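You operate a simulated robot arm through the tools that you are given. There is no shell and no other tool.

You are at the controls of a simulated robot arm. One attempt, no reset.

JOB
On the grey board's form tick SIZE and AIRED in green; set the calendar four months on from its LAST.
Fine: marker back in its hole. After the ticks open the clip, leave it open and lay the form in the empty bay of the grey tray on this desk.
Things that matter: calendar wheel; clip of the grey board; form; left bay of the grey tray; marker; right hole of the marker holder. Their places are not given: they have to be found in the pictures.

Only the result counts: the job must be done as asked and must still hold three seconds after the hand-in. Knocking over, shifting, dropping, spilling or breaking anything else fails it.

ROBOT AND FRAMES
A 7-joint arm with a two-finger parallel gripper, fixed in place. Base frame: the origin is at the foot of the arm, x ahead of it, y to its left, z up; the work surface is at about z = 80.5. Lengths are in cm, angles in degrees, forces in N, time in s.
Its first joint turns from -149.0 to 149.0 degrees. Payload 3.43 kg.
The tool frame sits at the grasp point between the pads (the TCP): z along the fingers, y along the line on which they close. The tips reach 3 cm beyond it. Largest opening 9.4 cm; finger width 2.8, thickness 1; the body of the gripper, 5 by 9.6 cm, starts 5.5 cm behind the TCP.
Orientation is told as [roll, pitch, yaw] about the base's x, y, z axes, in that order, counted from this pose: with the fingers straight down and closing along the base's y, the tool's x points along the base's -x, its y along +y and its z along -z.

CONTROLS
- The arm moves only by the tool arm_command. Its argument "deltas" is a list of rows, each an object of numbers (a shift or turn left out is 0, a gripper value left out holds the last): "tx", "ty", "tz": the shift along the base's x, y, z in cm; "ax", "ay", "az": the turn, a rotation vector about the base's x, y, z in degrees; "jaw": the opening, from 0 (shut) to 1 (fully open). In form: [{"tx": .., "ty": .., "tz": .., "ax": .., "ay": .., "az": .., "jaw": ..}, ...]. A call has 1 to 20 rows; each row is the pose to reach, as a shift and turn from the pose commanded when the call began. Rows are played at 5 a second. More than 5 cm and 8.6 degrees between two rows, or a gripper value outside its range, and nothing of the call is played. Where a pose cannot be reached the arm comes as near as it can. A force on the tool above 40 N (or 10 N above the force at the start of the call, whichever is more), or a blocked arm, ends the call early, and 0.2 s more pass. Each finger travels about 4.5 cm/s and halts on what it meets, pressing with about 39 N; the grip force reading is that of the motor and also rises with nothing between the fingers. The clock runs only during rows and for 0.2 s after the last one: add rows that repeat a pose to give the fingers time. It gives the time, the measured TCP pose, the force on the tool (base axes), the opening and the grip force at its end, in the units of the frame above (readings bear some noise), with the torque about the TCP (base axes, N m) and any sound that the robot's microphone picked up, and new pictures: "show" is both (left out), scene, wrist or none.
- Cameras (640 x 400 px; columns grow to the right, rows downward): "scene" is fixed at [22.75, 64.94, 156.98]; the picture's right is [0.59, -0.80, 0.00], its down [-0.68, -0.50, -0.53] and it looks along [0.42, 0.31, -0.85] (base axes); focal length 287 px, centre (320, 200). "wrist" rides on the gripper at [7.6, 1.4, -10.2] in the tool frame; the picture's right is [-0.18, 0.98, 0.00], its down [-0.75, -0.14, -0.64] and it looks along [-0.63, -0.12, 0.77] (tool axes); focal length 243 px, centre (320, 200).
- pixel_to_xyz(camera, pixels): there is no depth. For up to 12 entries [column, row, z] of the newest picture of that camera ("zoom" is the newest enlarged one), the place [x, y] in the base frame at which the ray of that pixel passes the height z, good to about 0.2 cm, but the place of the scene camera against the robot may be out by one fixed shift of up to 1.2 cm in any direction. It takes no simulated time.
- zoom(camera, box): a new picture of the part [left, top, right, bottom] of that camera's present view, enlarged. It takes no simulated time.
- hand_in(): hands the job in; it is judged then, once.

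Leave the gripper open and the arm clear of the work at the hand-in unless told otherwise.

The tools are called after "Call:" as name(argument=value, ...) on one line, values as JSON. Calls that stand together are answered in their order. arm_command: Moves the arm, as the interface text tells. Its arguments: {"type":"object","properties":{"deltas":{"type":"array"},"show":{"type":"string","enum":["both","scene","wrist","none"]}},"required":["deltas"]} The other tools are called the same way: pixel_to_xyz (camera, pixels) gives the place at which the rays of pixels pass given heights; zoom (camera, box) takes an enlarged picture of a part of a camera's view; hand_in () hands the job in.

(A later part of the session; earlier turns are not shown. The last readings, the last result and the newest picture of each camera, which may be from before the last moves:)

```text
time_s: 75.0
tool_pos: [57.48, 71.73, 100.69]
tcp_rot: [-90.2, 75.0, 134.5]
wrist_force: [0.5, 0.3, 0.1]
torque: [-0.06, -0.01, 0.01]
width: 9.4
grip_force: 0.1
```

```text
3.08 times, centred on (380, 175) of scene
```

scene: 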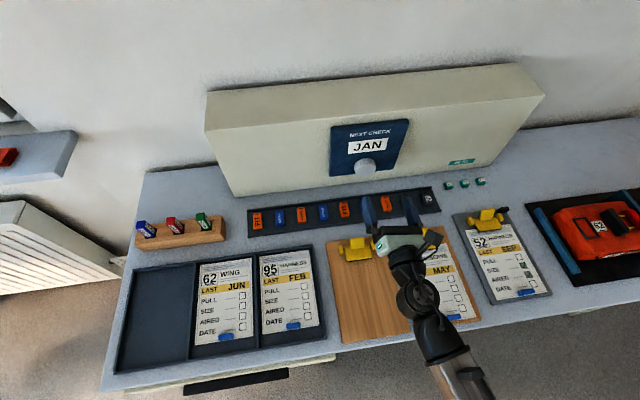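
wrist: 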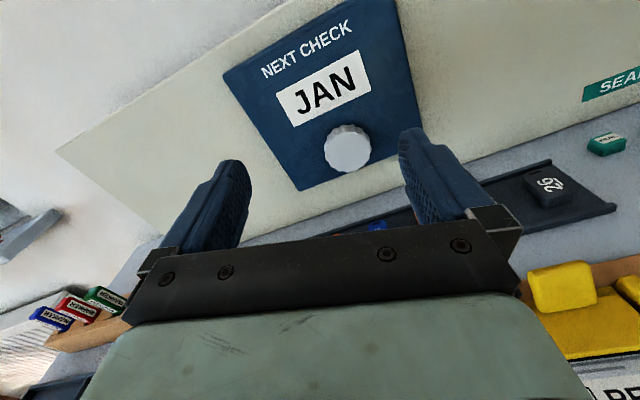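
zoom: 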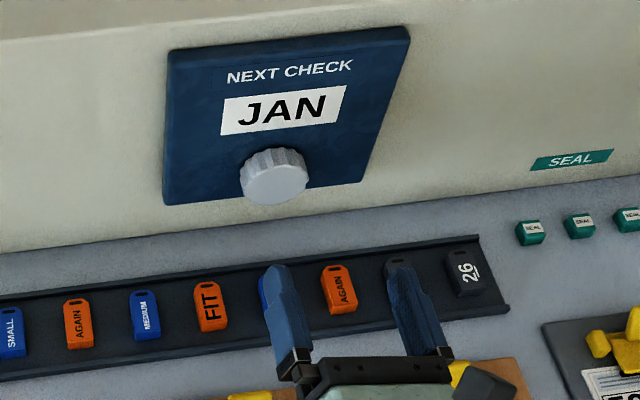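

The calendar is set to JAN. Next I inspect the grey board's clip up close: tilt the hand back to 45°, then move over the clip near (84,49).

Call:
arm_command(deltas=[{"tz": 1, "ax": -5.26, "ay": 5.35}, {"tz": 2, "ax": -10.5, "ay": 10.7}, {"tz": 3, "ax": -15.8, "ay": 16.0}, {"tz": 4, "ax": -21, "ay": 21.4}, {"tz": 5, "ax": -26.3, "ay": 26.7}, {"tz": 6, "ax": -31.5, "ay": 32.1}], show="none")

Call:
arm_command(deltas=[{"tx": 2.5, "ty": -3, "az": -2.5}, {"tx": 5, "ty": -6, "az": -5}, {"tx": 7.5, "ty": -9, "az": -7.5}, {"tx": 10, "ty": -12, "az": -10}, {"tx": 12.5, "ty": -15, "az": -12.5}, {"tx": 15, "ty": -18, "tz": -1, "az": -15}, {"tx": 17.5, "ty": -20.5, "tz": -2, "az": -17.5}, {"tx": 20, "ty": -23, "tz": -4, "az": -20}, {"tx": 22, "ty": -25, "tz": -6, "az": -22}, {"tx": 22, "ty": -25, "tz": -6, "az": -22}])

Call:
zoom(camera="wrist", box=[200, 50, 440, 200])

```text
time_s: 76.4
tool_pos: [57.7, 71.61, 106.19]
tcp_rot: [-14.5, 43.1, -156.1]
wrist_force: [-0.4, -0.2, -0.7]
torque: [-0.02, 0.02, 0.0]
width: 9.41
grip_force: 0.0
```

```text
time_s: 78.6
tool_pos: [79.84, 46.93, 100.36]
tcp_rot: [-14.6, 43.2, -178.3]
wrist_force: [-0.2, 1.0, -0.2]
torque: [0.03, -0.01, 0.03]
width: 9.39
grip_force: 0.0
```

scene: 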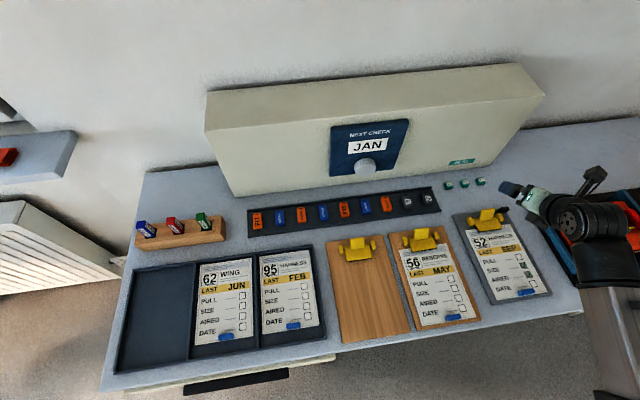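
wrist: 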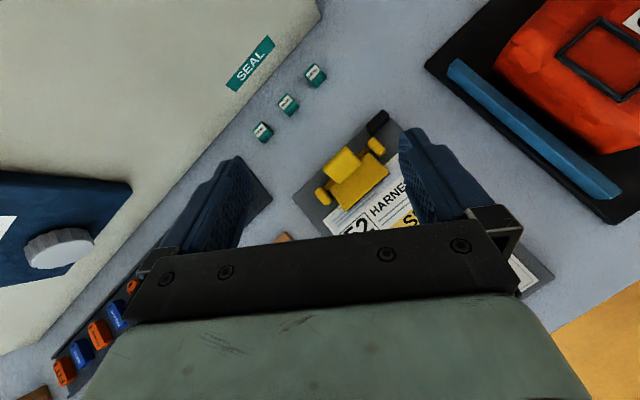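

```text
2.67 times, centred on (320, 125) of wrist
```

zoom: 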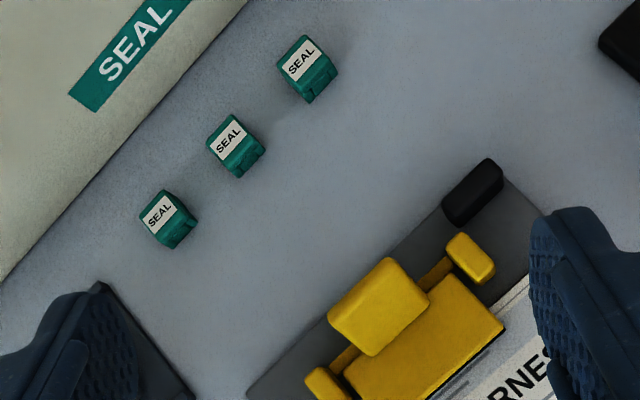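

The wrist view shows the clip from above: lever plate, jaw plate, two lugs. I intersect both cameras' rays to get the lever's top and bottom edges.

Call:
pixel_to_xyz(camera="wrist", pixels=[[333.9, 158, 82], [333.9, 158, 84], [333.9, 158, 86], [333.9, 158, 88], [350.75, 173.4, 82], [350.75, 173.4, 84], [350.75, 173.4, 86], [376, 146, 84], [323, 194, 84]])

Call:
pixel_to_xyz(camera="scene", pixels=[[488.1, 209.1, 82], [488.1, 209.1, 84], [488.1, 209.1, 86], [488.1, 209.1, 88], [485.6, 220.1, 82], [485.6, 220.1, 84], [485.6, 220.1, 86], [500, 217.5, 84], [470.4, 221.6, 84], [490.6, 230, 83]])

Call:
zoom(camera="scene", box=[450, 190, 540, 250])

Call:
zoom(camera="wrist", box=[290, 100, 420, 240])

```text
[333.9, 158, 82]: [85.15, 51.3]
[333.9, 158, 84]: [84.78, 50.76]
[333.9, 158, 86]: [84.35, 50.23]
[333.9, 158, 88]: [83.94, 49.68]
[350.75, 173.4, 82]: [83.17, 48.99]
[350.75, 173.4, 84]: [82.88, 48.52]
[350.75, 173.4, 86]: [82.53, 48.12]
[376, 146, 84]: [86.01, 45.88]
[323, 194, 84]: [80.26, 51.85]
```

```text
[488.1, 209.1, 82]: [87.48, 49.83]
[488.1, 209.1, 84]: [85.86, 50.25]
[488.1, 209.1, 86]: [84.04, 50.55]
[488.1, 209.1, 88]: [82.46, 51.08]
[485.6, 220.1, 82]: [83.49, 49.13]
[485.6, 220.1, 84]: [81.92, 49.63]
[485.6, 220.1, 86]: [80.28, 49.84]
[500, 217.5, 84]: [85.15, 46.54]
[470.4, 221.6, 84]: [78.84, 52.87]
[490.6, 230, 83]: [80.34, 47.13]
```

```text
6.67 times, centred on (495, 220) of scene
```

zoom: 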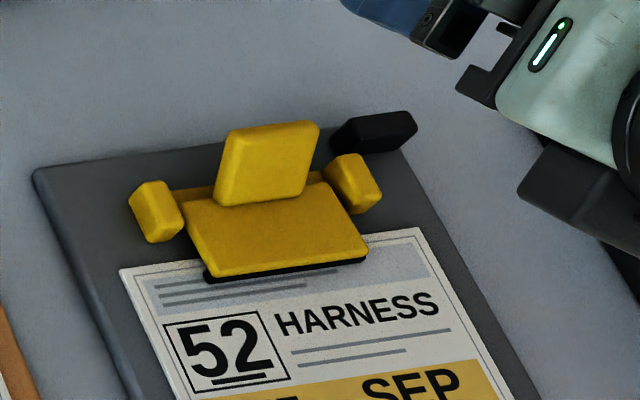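

```text
2.86 times, centred on (355, 170) of wrist
```

zoom: 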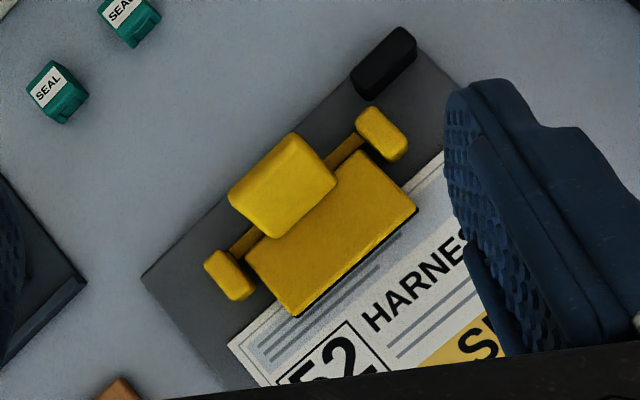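

Lever top edge is at (84.3,50.4,85.8) and its base near (83.1,49.0,82.5): it leans back at about 60°. Pressing it back and down should raise the jaw. I close the fingers, reduce the tilt to 30°, and go just above the lever.

Call:
arm_command(deltas=[{"tx": 0.8, "ty": 0.8, "tz": -2, "ax": -2.85, "ay": 6.95, "jaw": 0.5}, {"tx": 1.7, "ty": 1.5, "tz": -4, "ax": -5.7, "ay": 13.9, "jaw": 0.2}, {"tx": 2.5, "ty": 2.3, "tz": -6, "ax": -5.7, "ay": 13.9, "jaw": 0}, {"tx": 3.36, "ty": 3.07, "tz": -7.5, "ax": -5.7, "ay": 13.9, "jaw": 0}, {"tx": 3.36, "ty": 3.07, "tz": -7.5, "ax": -5.7, "ay": 13.9, "jaw": 0}])

Call:
zoom(camera="scene", box=[450, 160, 570, 250])

Call:
zoom(camera="wrist", box=[230, 100, 410, 230])

```text
time_s: 79.8
tool_pos: [82.97, 50.04, 92.47]
tcp_rot: [-8.7, 28.9, -174.7]
wrist_force: [-0.6, -0.3, -0.2]
torque: [0.01, -0.04, -0.01]
width: 0.01
grip_force: 8.3
```

scene: 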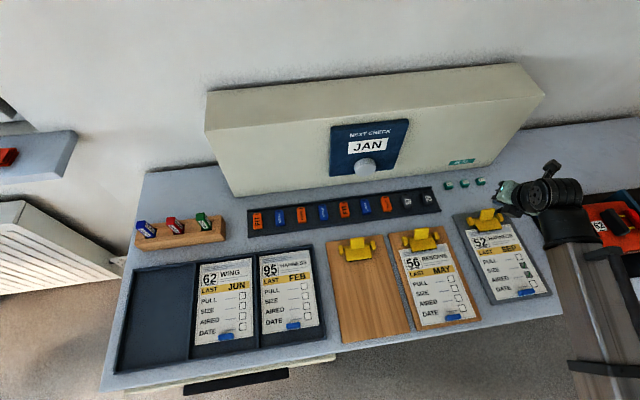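
wrist: 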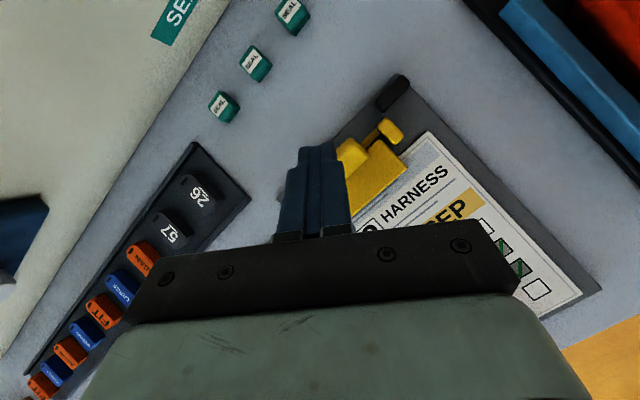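

```text
4.44 times, centred on (510, 205) of scene
```

zoom: 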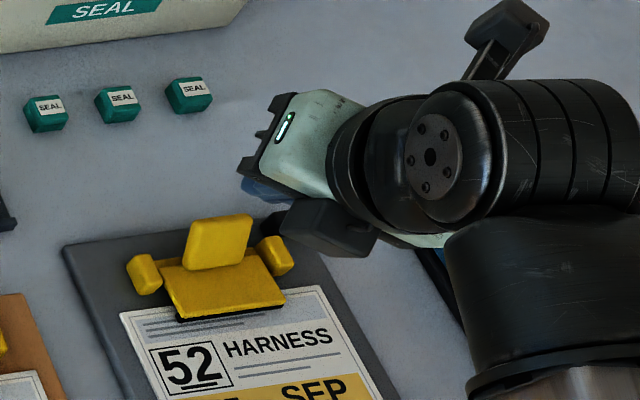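

```text
3.08 times, centred on (320, 165) of wrist
```

zoom: 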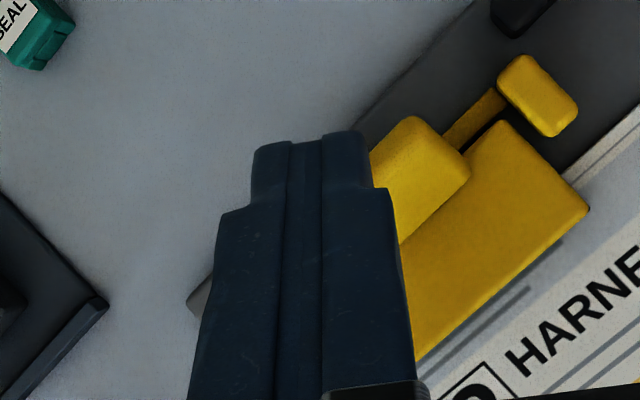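

The tip is 4 cm above the lever's top. I lower to first contact.

Call:
arm_command(deltas=[{"tz": -1.5}, {"tz": -2.8}, {"tz": -3.3}, {"tz": -3.3}], show="none")

Call:
arm_command(deltas=[{"tz": -0.3}, {"tz": -0.6}, {"tz": -0.9}, {"tz": -0.9}])

Call:
zoom(camera="scene", box=[450, 160, 570, 250])

```text
time_s: 80.8
tool_pos: [82.96, 50.02, 89.34]
tcp_rot: [-8.7, 28.9, -174.7]
wrist_force: [-0.2, -0.9, 0.4]
torque: [0.0, -0.02, 0.0]
width: 0.0
grip_force: 33.1
```

```text
time_s: 81.8
tool_pos: [83.0, 49.85, 88.63]
tcp_rot: [-8.7, 28.9, -174.7]
wrist_force: [0.4, 0.0, 2.5]
torque: [0.03, 0.0, -0.01]
width: 0.0
grip_force: 33.1
```

scene: 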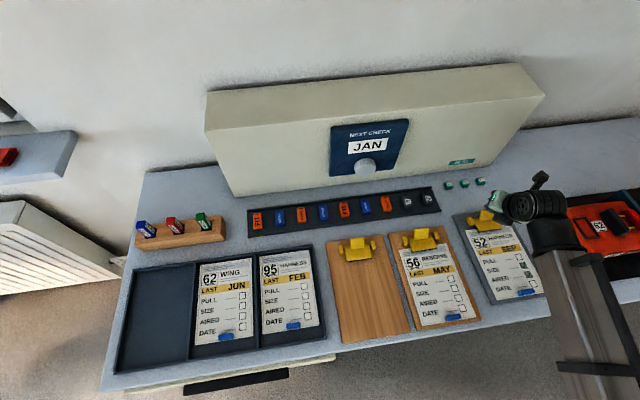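
wrist: 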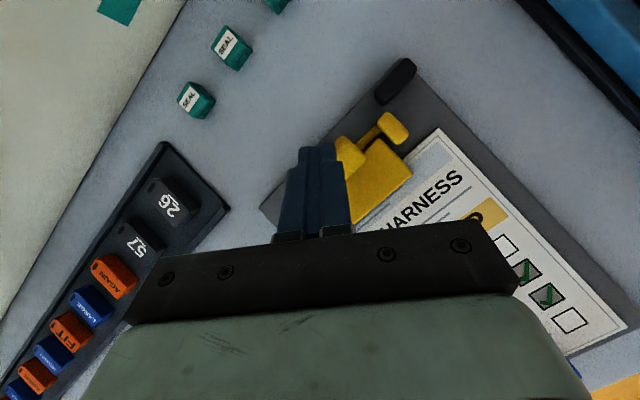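

```text
4.44 times, centred on (510, 205) of scene
```

zoom: 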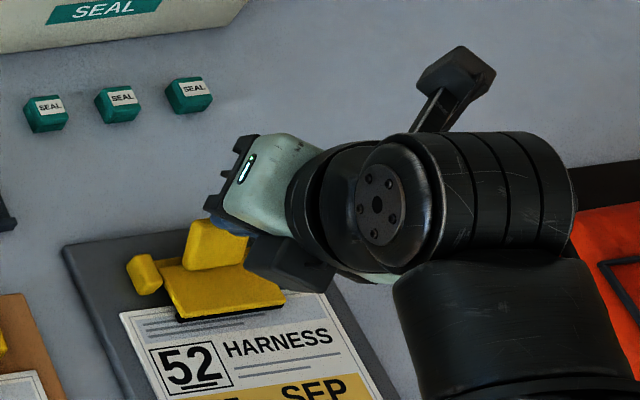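

Light contact begins. I press on along the lever's arc (back and down).

Call:
arm_command(deltas=[{"tx": 0.15, "ty": 0.15, "tz": -0.3}, {"tx": 0.3, "ty": 0.3, "tz": -0.6}, {"tx": 0.45, "ty": 0.47, "tz": -0.9}, {"tx": 0.45, "ty": 0.47, "tz": -0.9}])

Call:
zoom(camera="wrist", box=[270, 80, 430, 210])

Call:
zoom(camera="scene", box=[450, 180, 540, 250])

```text
time_s: 82.8
tool_pos: [83.24, 50.4, 87.4]
tcp_rot: [-8.6, 28.8, -174.6]
wrist_force: [-1.6, -0.4, 0.9]
torque: [0.0, 0.01, 0.0]
width: 0.0
grip_force: 33.3
```

scene: 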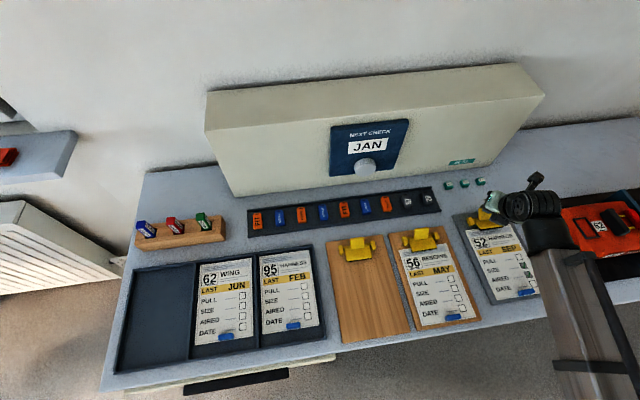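
wrist: 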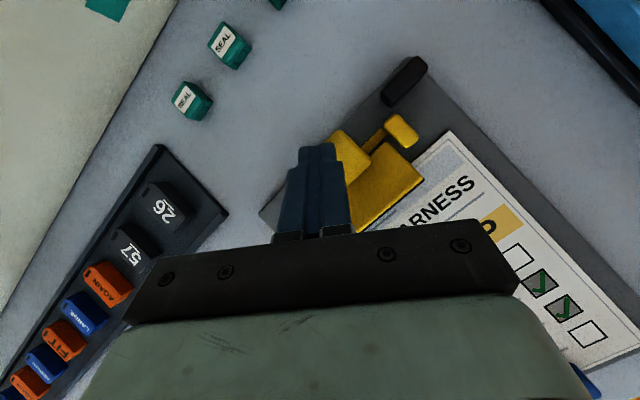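

```text
3.08 times, centred on (350, 145) of wrist
```

zoom: 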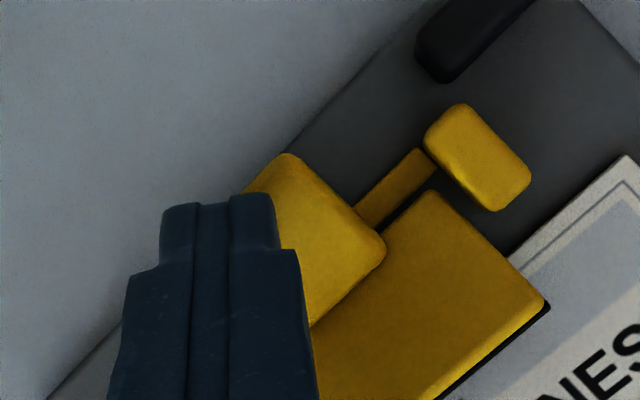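

```text
5.71 times, centred on (495, 215) of scene
```

zoom: 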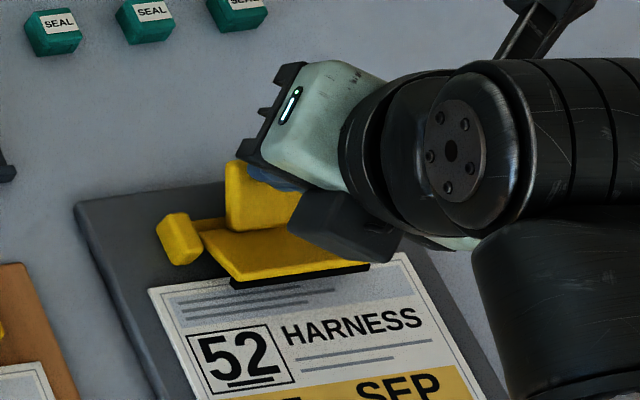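

The lever is moving with little force. Continuing the arc.

Call:
arm_command(deltas=[{"tx": 0.2, "ty": 0.15, "tz": -0.3}, {"tx": 0.4, "ty": 0.3, "tz": -0.6}, {"tx": 0.6, "ty": 0.45, "tz": -0.9}, {"tx": 0.8, "ty": 0.6, "tz": -1.2}, {"tx": 0.8, "ty": 0.6, "tz": -1.2}])

Call:
zoom(camera="wrist", box=[270, 80, 430, 210])

Call:
zoom(camera="scene", box=[450, 180, 540, 250])

```text
time_s: 84.0
tool_pos: [84.26, 51.06, 86.26]
tcp_rot: [-8.7, 29.0, -174.6]
wrist_force: [0.7, 0.5, -0.5]
torque: [-0.01, -0.02, 0.04]
width: 0.0
grip_force: 32.7
```

scene: 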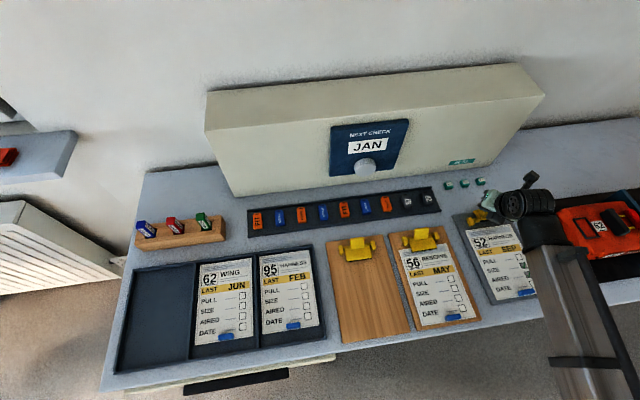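
wrist: 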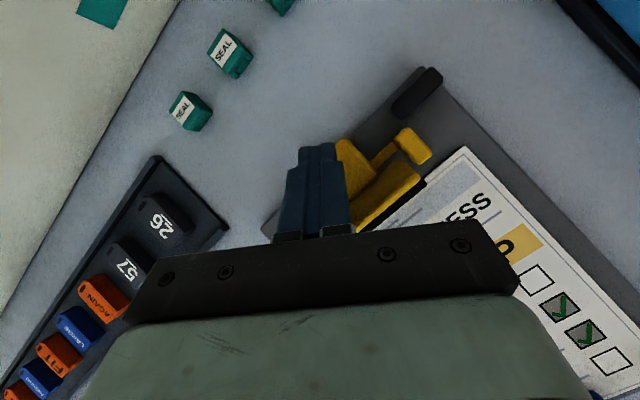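

```text
3.08 times, centred on (350, 145) of wrist
```

zoom: 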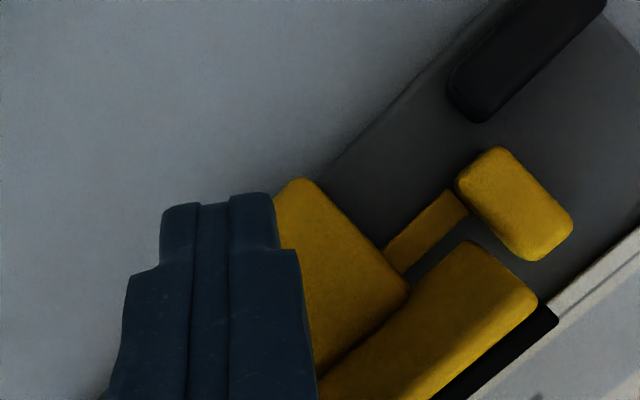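

```text
5.71 times, centred on (495, 215) of scene
```

zoom: 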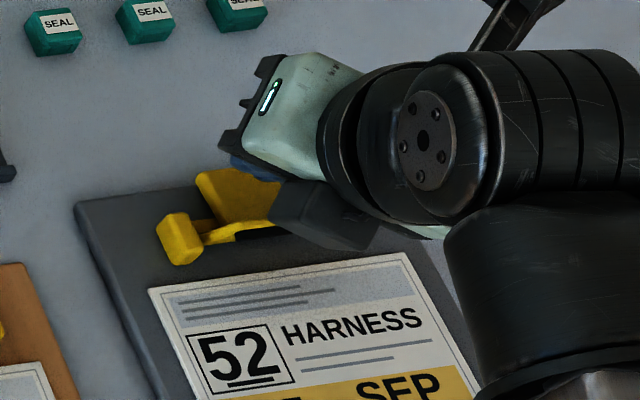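

The jaw is lifting clear of the paper. I press further to the end.

Call:
arm_command(deltas=[{"tx": 0.1, "ty": 0.1, "tz": -0.25}, {"tx": 0.2, "ty": 0.2, "tz": -0.5}, {"tx": 0.2, "ty": 0.2, "tz": -0.5}], show="none")

Call:
arm_command(deltas=[{"tz": -0.2}, {"tz": -0.4}, {"tz": -0.4}])

Call:
zoom(camera="scene", box=[450, 180, 540, 250])

Call:
zoom(camera="wrist", box=[270, 80, 430, 210])

```text
time_s: 84.8
tool_pos: [84.38, 51.22, 85.87]
tcp_rot: [-8.7, 29.0, -174.7]
wrist_force: [-0.7, -0.2, -0.3]
torque: [0.02, 0.0, 0.04]
width: 0.0
grip_force: 33.3
```

```text
time_s: 85.6
tool_pos: [84.35, 51.15, 85.56]
tcp_rot: [-8.7, 28.9, -174.8]
wrist_force: [-0.3, 0.2, 0.6]
torque: [0.01, -0.03, -0.01]
width: 0.0
grip_force: 33.1
```

scene: 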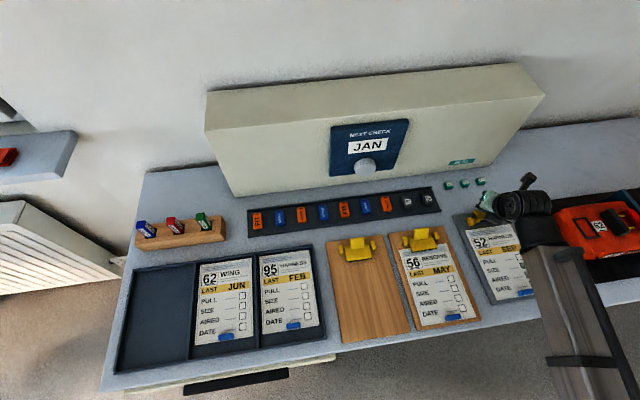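
wrist: 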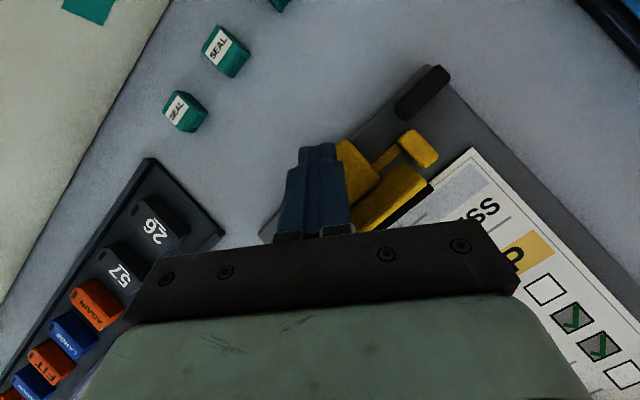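

```text
5.71 times, centred on (495, 215) of scene
```

zoom: 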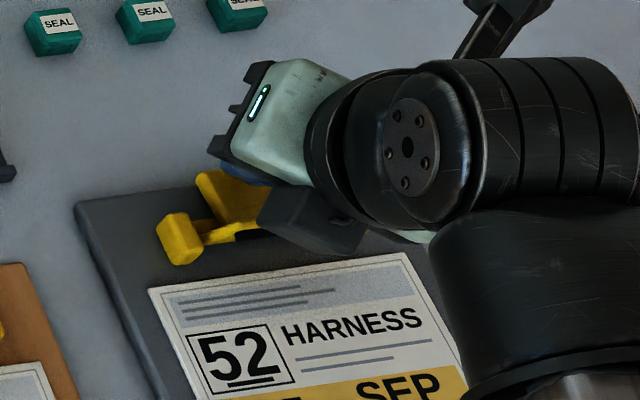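

```text
3.08 times, centred on (350, 145) of wrist
```

zoom: 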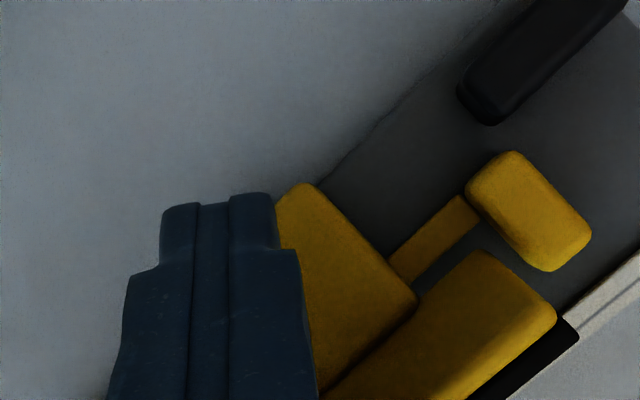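

Low force, so the lever may already be settled. I lift away along the tool axis and check whether it stays open.

Call:
arm_command(deltas=[{"tx": -0.5, "ty": -0.2, "tz": 1}, {"tx": -1.4, "ty": -0.6, "tz": 2.6}, {"tx": -2.5, "ty": -1, "tz": 5}, {"tx": -3, "ty": -2, "tz": 9}, {"tx": -5, "ty": -3, "tz": 13}, {"tx": -6, "ty": -5, "tz": 16}, {"tx": -6, "ty": -5, "tz": 16}])

Call:
zoom(camera="scene", box=[450, 180, 540, 250])

Call:
zoom(camera="wrist", box=[270, 60, 430, 210])

```text
time_s: 87.2
tool_pos: [78.59, 46.08, 101.78]
tcp_rot: [-8.6, 28.9, -174.7]
wrist_force: [0.4, -0.6, -0.4]
torque: [-0.01, -0.02, -0.04]
width: 0.0
grip_force: 33.4
```

scene: 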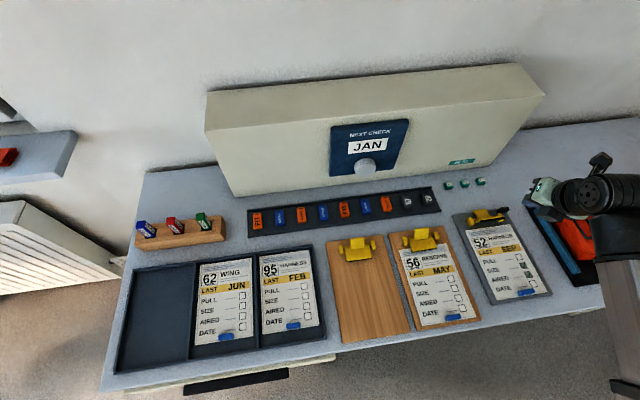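
wrist: 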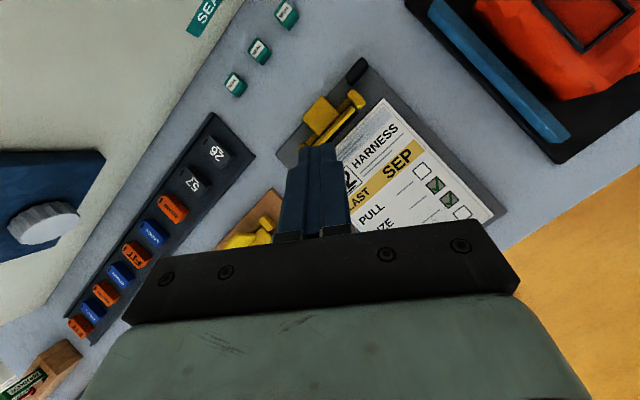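

```text
5.71 times, centred on (495, 215) of scene
```

zoom: 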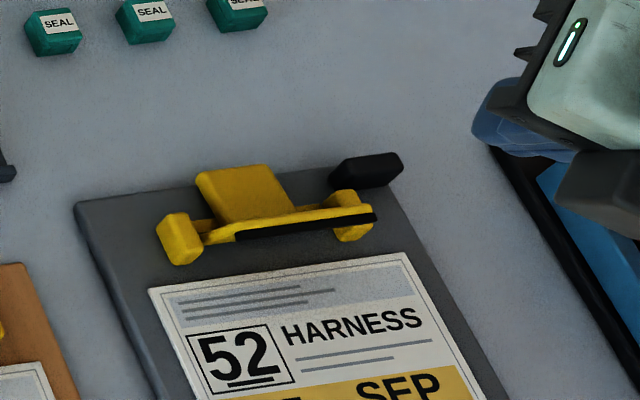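

```text
2.67 times, centred on (350, 135) of wrist
```

zoom: 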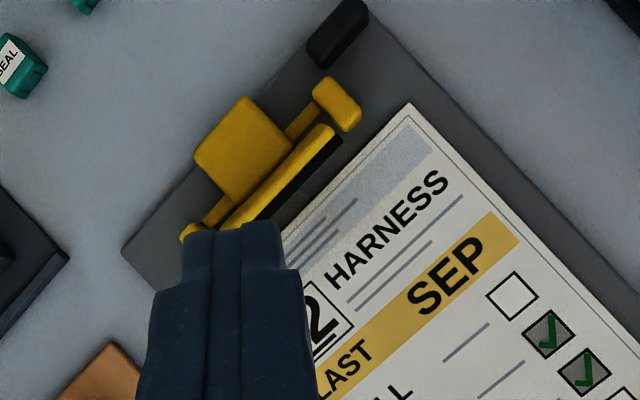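

The clip stays open and the form is free. Next I measure the form's blue tab, the form corners, and the tray forms and bays.

Call:
zoom(camera="scene", box=[490, 270, 560, 310])

Call:
zoom(camera="scene", box=[100, 240, 260, 390])

Call:
pixel_to_xyz(camera="scene", pixels=[[465.6, 230.5, 82], [510.6, 223.6, 82], [547.2, 292, 82], [496.5, 299.5, 82], [526.5, 292, 82.5], [226, 336, 82.5], [293, 325, 82.5], [157, 347, 82.5]])

```text
9.14 times, centred on (525, 290) of scene
```

zoom: 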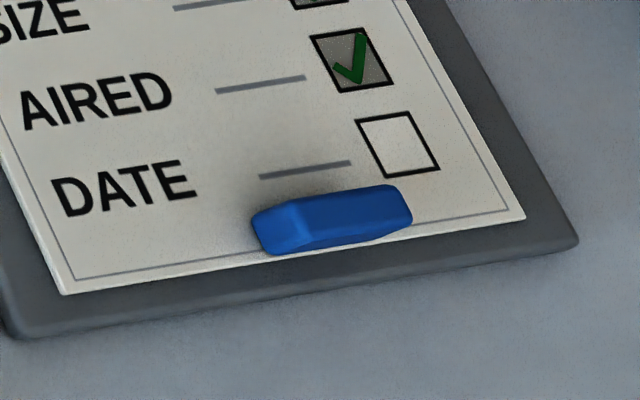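

```text
2.67 times, centred on (180, 315) of scene
```

zoom: 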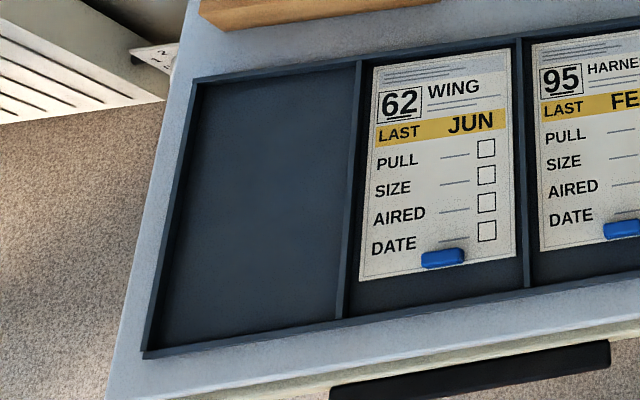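

```text
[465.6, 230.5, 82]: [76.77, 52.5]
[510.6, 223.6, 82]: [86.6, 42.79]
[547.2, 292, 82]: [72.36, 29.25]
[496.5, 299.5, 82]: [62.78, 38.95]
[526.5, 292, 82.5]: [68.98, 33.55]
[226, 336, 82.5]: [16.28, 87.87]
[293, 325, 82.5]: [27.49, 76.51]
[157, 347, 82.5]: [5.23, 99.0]
```

Form is about 13.7 × 19.6 cm. I get the left bay's inner corners and the middle form's corners.

Call:
pixel_to_xyz(camera="scene", pixels=[[136.9, 273.75, 81.2], [193.9, 265.5, 81.2], [186.4, 358.1, 81.2], [120, 370.5, 81.2], [200.6, 265.5, 81.4], [251.25, 258, 81.4], [253.1, 335.6, 81.4], [195, 345.75, 81.4]])

Call:
zoom(camera="scene", box=[100, 300, 240, 390])

Call:
zoom(camera="scene", box=[110, 245, 250, 335])

```text
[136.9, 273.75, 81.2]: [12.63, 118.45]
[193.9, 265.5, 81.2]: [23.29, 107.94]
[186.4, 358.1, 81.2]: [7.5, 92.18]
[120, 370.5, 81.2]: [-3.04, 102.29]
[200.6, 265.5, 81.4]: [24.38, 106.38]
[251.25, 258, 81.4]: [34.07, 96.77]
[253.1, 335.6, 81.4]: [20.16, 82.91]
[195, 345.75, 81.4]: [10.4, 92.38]
```

```text
4.44 times, centred on (170, 345) of scene
```

zoom: 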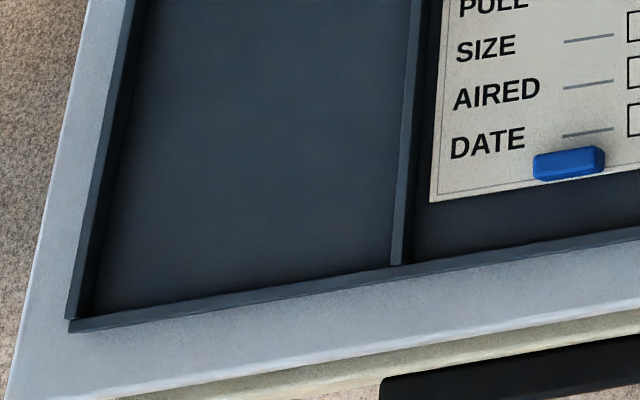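

```text
4.44 times, centred on (180, 290) of scene
```

zoom: 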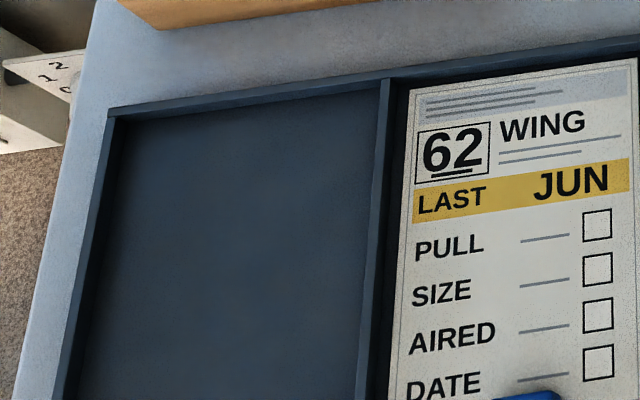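

The bay is about 14.9 × 22.3 cm and squared at 45°, centre near (10,105). I bring the hand upright over the tab with the fingers closing front-to-back (yaw 135°).

Call:
arm_command(deltas=[{"tx": -1, "ty": -1.5, "tz": 0.5, "ax": -2.9, "ay": 6.92, "jaw": 0.2}, {"tx": -2, "ty": -3, "tz": 1, "ax": -5.8, "ay": 13.85, "jaw": 0.4}, {"tx": -3.5, "ty": -4.5, "tz": 1, "ax": -8.7, "ay": 20.8, "jaw": 0.5}, {"tx": -4.6, "ty": -6, "tz": 1, "ax": -11.6, "ay": 27.7, "jaw": 0.5}, {"tx": -4.6, "ty": -6, "tz": 1, "ax": -11.6, "ay": 27.7, "jaw": 0.5}], show="none")

Call:
arm_command(deltas=[{"tx": -0.7, "ty": -0.9, "tz": -0.5, "az": -7.5}, {"tx": -1.4, "ty": -1.8, "tz": -1, "az": -15}, {"tx": -2.1, "ty": -2.7, "tz": -1.5, "az": -22.5}, {"tx": -2.8, "ty": -3.6, "tz": -2.5, "az": -30}, {"tx": -3.5, "ty": -4.5, "tz": -3.5, "az": -37.5}, {"tx": -4.2, "ty": -5.4, "tz": -4.5, "az": -45}, {"tx": -5, "ty": -6.5, "tz": -5.5, "az": -52.5}, {"tx": -5, "ty": -6.5, "tz": -5.5, "az": -52.5}])

```text
time_s: 88.4
tool_pos: [73.64, 40.18, 102.12]
tcp_rot: [0.0, -0.1, -172.4]
wrist_force: [-0.1, -0.3, -0.2]
torque: [0.04, 0.01, 0.01]
width: 4.69
grip_force: 0.1
```

```text
time_s: 90.2
tool_pos: [68.75, 33.59, 97.05]
tcp_rot: [0.0, 0.1, 135.0]
wrist_force: [-0.5, 0.1, -0.2]
torque: [0.05, 0.01, 0.0]
width: 4.7
grip_force: 0.1
```

scene: 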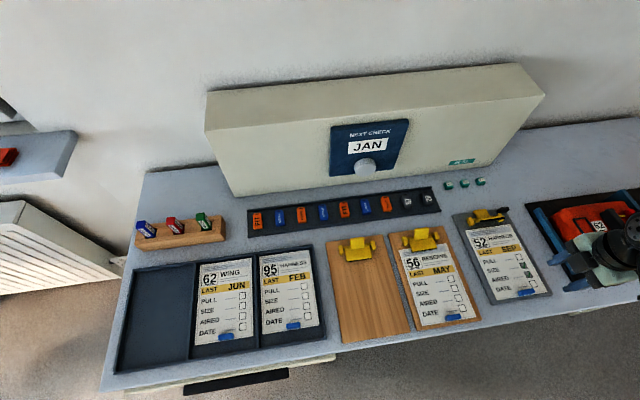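
wrist: 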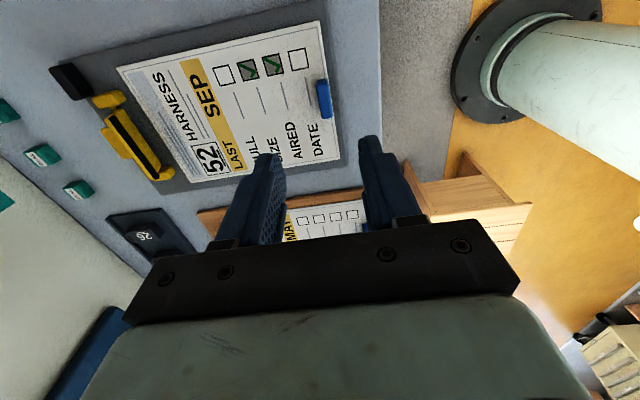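

The tab is at about (325,98) in the wrist view. Zooming in and measuring.

Call:
zoom(camera="wrist", box=[260, 60, 380, 160])

Call:
zoom(camera="wrist", box=[100, 10, 360, 200])

Call:
zoom(camera="scene", box=[460, 200, 560, 310])

```text
4.00 times, centred on (320, 110) of wrist
```

zoom: 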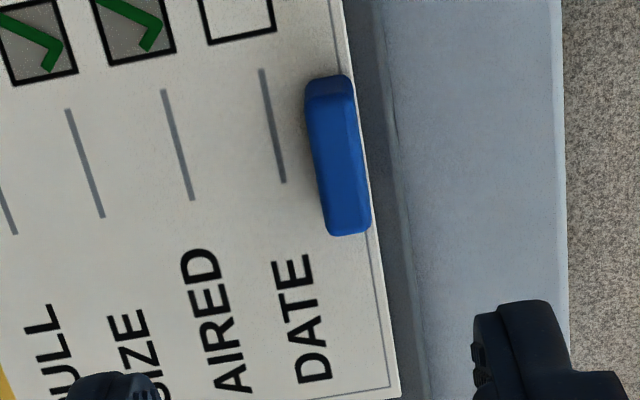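

```text
2.11 times, centred on (230, 105) of wrist
```

zoom: 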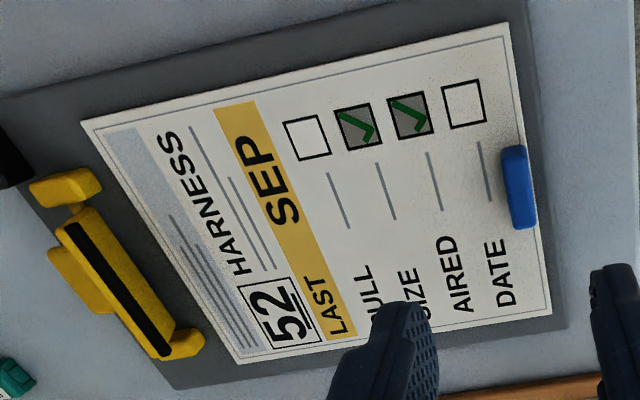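

```text
3.64 times, centred on (510, 255) of scene
```

zoom: 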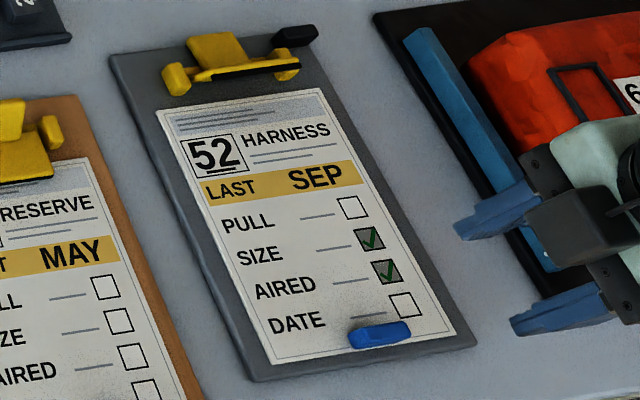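

I convert the tab's ends and sides, and the form corners seen here.

Call:
pixel_to_xyz(camera="wrist", pixels=[[322.5, 83.75, 83], [327, 117.5, 83], [325, 100.5, 83], [318, 100, 83], [331, 100, 83], [320, 80, 83], [315.5, 44, 82], [340, 159.5, 82], [316, 21, 82], [138, 68, 82], [213, 182, 82], [362, 158, 82]])

```text
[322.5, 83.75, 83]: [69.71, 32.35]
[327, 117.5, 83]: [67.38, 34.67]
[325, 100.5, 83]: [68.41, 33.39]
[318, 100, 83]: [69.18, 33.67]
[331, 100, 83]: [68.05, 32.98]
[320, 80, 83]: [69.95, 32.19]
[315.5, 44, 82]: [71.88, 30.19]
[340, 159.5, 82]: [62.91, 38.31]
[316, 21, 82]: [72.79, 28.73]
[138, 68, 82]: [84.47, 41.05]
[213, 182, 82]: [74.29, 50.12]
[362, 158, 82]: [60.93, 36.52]
```

The tab centre is about (68.57,33.42), 3.5 cm long and about 1.2 cm deep, in line with the gripper. I descend over it to TCP 87.5.

Call:
arm_command(deltas=[{"tx": -0.15, "ty": -0.18, "tz": -3}, {"tx": -0.15, "ty": -0.18, "tz": -6}, {"tx": -0.15, "ty": -0.18, "tz": -8.5}, {"tx": -0.15, "ty": -0.18, "tz": -9.5}, {"tx": -0.15, "ty": -0.18, "tz": -9.5}])

Call:
zoom(camera="wrist", box=[230, 110, 410, 240])

Call:
zoom(camera="scene", box=[460, 220, 580, 310])

```text
time_s: 91.4
tool_pos: [68.69, 33.3, 87.55]
tcp_rot: [-0.1, 0.0, 135.2]
wrist_force: [-0.7, -0.3, 0.1]
torque: [0.02, 0.02, 0.01]
width: 4.69
grip_force: 0.0
```

scene: 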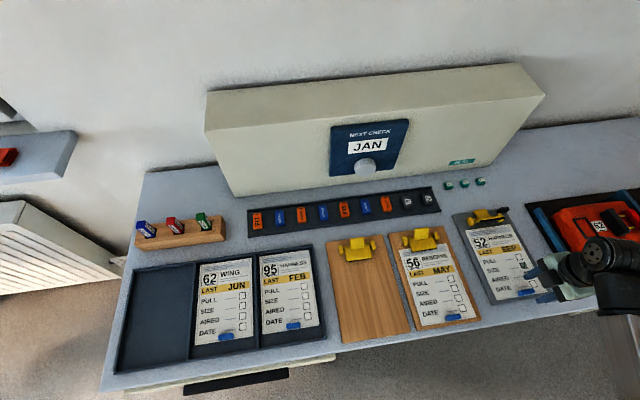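
wrist: 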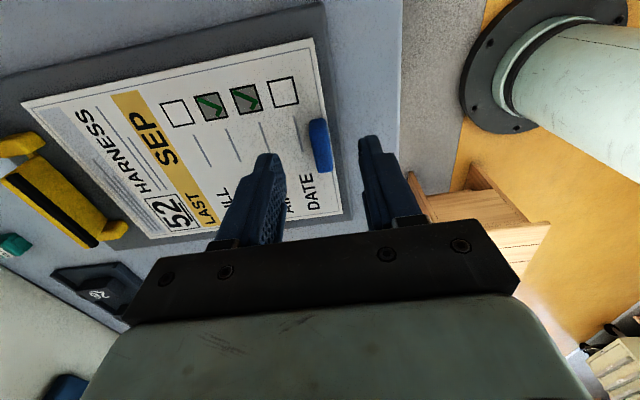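

```text
3.08 times, centred on (320, 175) of wrist
```

zoom: 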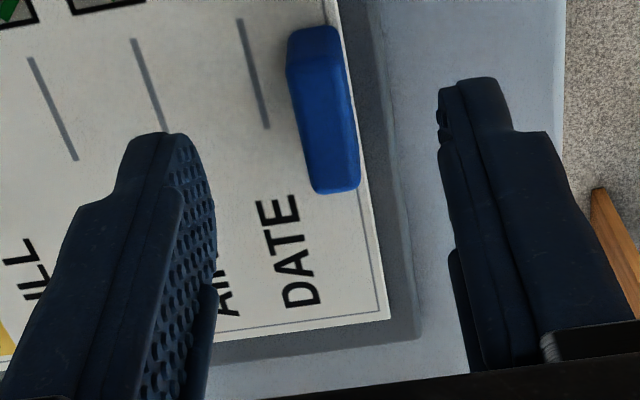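

```text
4.44 times, centred on (520, 265) of scene
```

zoom: 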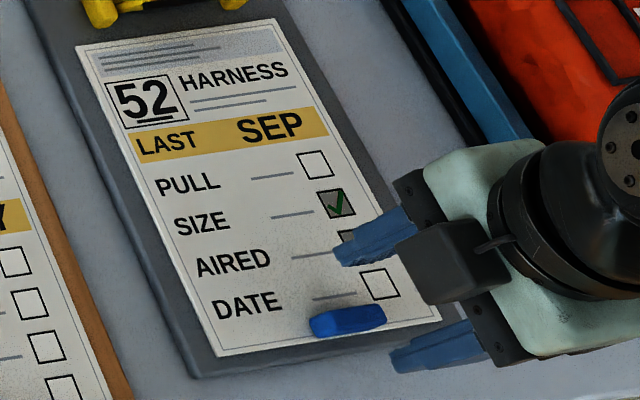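

I check the tab's place again from here.

Call:
pixel_to_xyz(camera="wrist", pixels=[[321.5, 145.7, 83], [321.5, 145.7, 82.5], [317.5, 122, 83], [324.5, 172, 82.2], [328.5, 144, 83], [314.5, 148, 83]])

```text
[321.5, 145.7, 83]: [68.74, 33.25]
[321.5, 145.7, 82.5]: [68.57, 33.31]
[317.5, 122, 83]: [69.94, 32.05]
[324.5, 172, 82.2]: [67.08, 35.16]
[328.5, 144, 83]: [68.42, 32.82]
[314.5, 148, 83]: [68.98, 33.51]
```

The tab is right under the TCP. I go down gently to the form surface, watching the force.

Call:
arm_command(deltas=[{"tz": -0.7}, {"tz": -1.4}, {"tz": -1.9}, {"tz": -1.9}], show="none")

Call:
arm_command(deltas=[{"tz": -0.15}, {"tz": -0.3}, {"tz": -0.3}], show="none")

```text
time_s: 92.4
tool_pos: [68.55, 33.51, 85.48]
tcp_rot: [0.0, 0.0, 135.1]
wrist_force: [-0.4, 0.1, -0.2]
torque: [0.03, 0.03, 0.01]
width: 4.71
grip_force: 0.1
```

```text
time_s: 93.2
tool_pos: [68.67, 33.53, 85.25]
tcp_rot: [-0.1, 0.0, 135.1]
wrist_force: [0.6, 0.3, 0.6]
torque: [-0.01, -0.02, -0.01]
width: 4.71
grip_force: 0.1
```

The tips are about 0.3 cm above the paper. I look once, then close.

Call:
arm_command(deltas=[{"tz": -0.1, "jaw": 0.4}, {"tz": -0.1, "jaw": 0.3}, {"tz": -0.1, "jaw": 0.2}])

Call:
zoom(camera="wrist", box=[230, 110, 410, 240])

```text
time_s: 94.0
tool_pos: [68.6, 33.51, 85.16]
tcp_rot: [-0.1, -0.1, 135.1]
wrist_force: [0.4, -0.4, -0.1]
torque: [0.01, 0.02, 0.01]
width: 1.91
grip_force: 0.0
```

scene: 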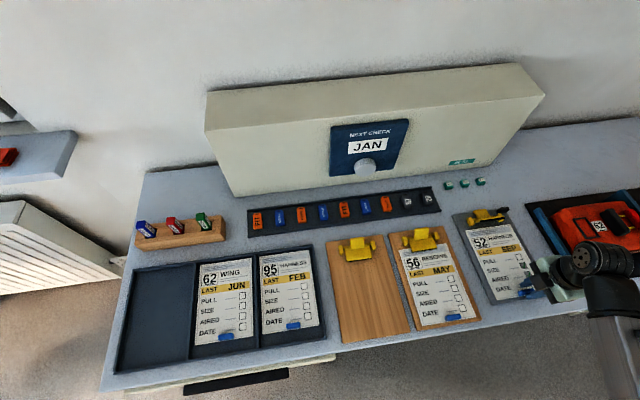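
wrist: 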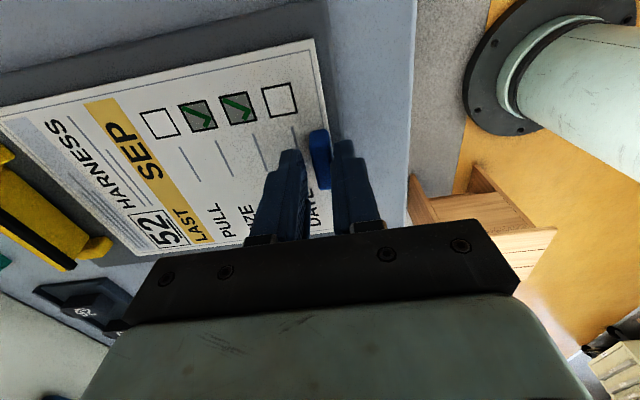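

```text
3.08 times, centred on (320, 175) of wrist
```

zoom: 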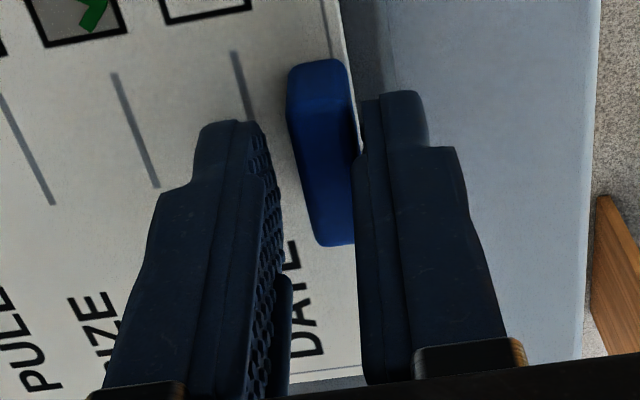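

The tab is between the fingers, slightly nearer the front one. I shift 0.2 cm forward and close.

Call:
arm_command(deltas=[{"tx": -0.14, "ty": -0.14, "jaw": 0.2}, {"tx": -0.14, "ty": -0.14, "jaw": 0.1}, {"tx": -0.14, "ty": -0.14, "jaw": 0}, {"tx": -0.14, "ty": -0.14, "jaw": 0}, {"tx": -0.14, "ty": -0.14, "jaw": 0}])

Call:
zoom(camera="wrist", box=[230, 110, 410, 240])

```text
time_s: 95.2
tool_pos: [68.53, 33.35, 85.14]
tcp_rot: [0.1, 0.0, 135.1]
wrist_force: [1.6, -0.3, 1.3]
torque: [-0.03, -0.01, -0.04]
width: 1.07
grip_force: 38.7
```

scene: 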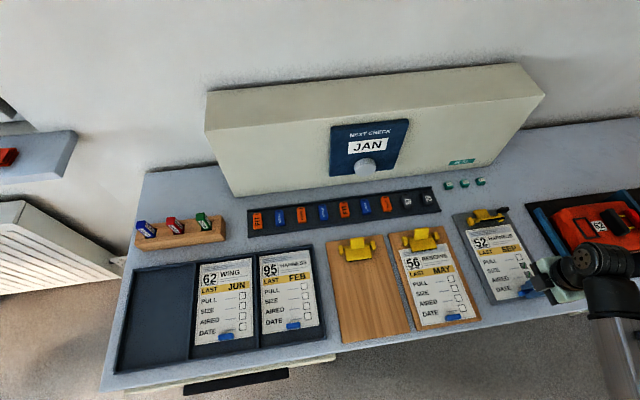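
wrist: 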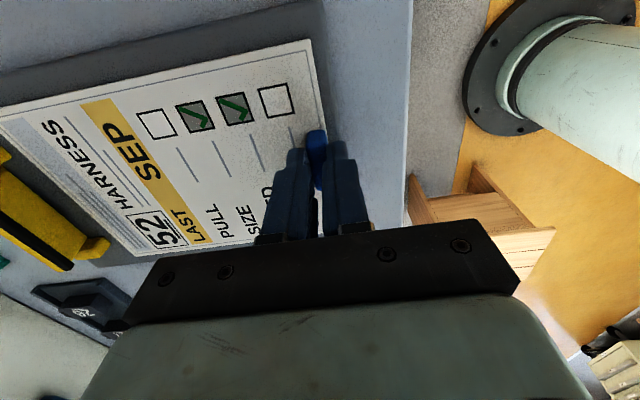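

```text
3.08 times, centred on (320, 175) of wrist
```

zoom: 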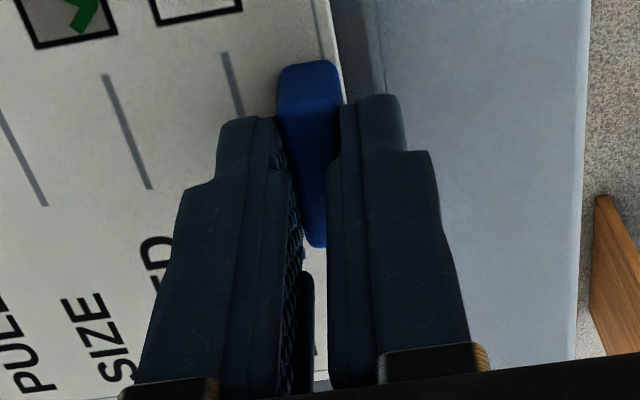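

Gripped (1.07 cm, 39 N). I raise slightly, slide the form toward the front clear of the clip, then lift.

Call:
arm_command(deltas=[{"tz": 0.15}, {"tz": 0.3, "tx": -0.5, "ty": -0.5}, {"tz": 0.4, "tx": -1.2, "ty": -1.2}, {"tz": 0.5, "tx": -2, "ty": -2}, {"tz": 0.6, "tx": -2.8, "ty": -2.8}, {"tz": 0.8, "tx": -3.5, "ty": -3.5}, {"tz": 0.8, "tx": -3.5, "ty": -3.5}])

Call:
zoom(camera="scene", box=[440, 190, 580, 320])

```text
time_s: 96.8
tool_pos: [65.06, 29.72, 86.17]
tcp_rot: [-0.1, 0.0, 135.1]
wrist_force: [-0.4, -0.6, -0.8]
torque: [-0.02, 0.03, -0.02]
width: 1.05
grip_force: 39.5
```

scene: 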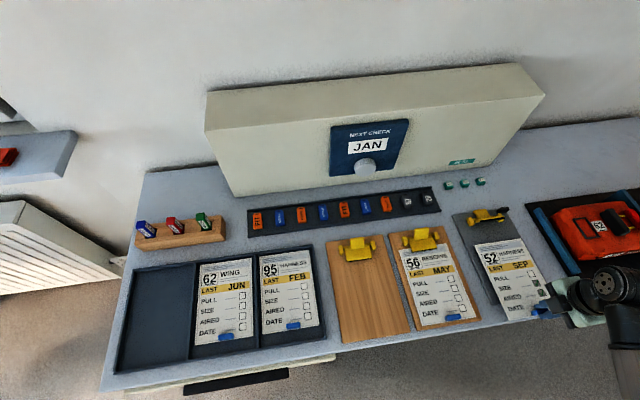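
wrist: 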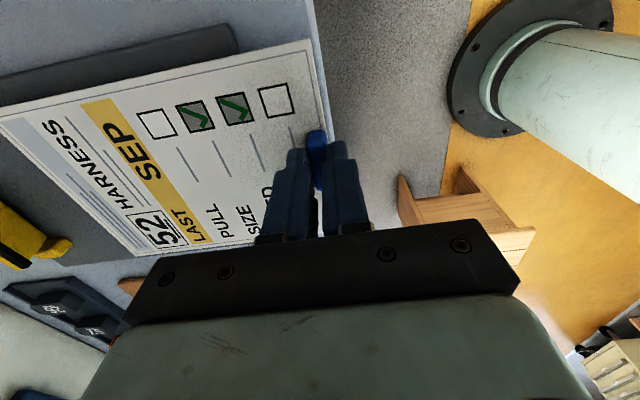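

```text
3.08 times, centred on (510, 255) of scene
```

zoom: 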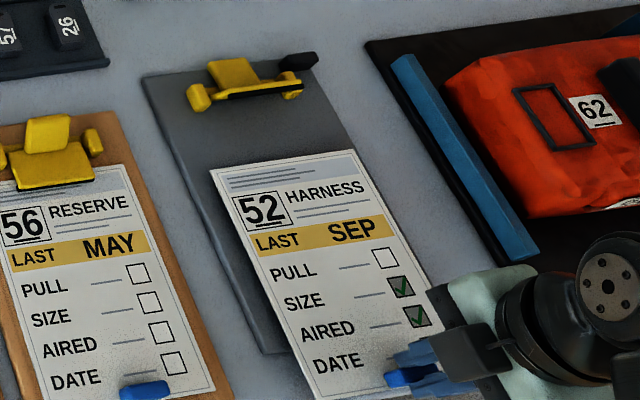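

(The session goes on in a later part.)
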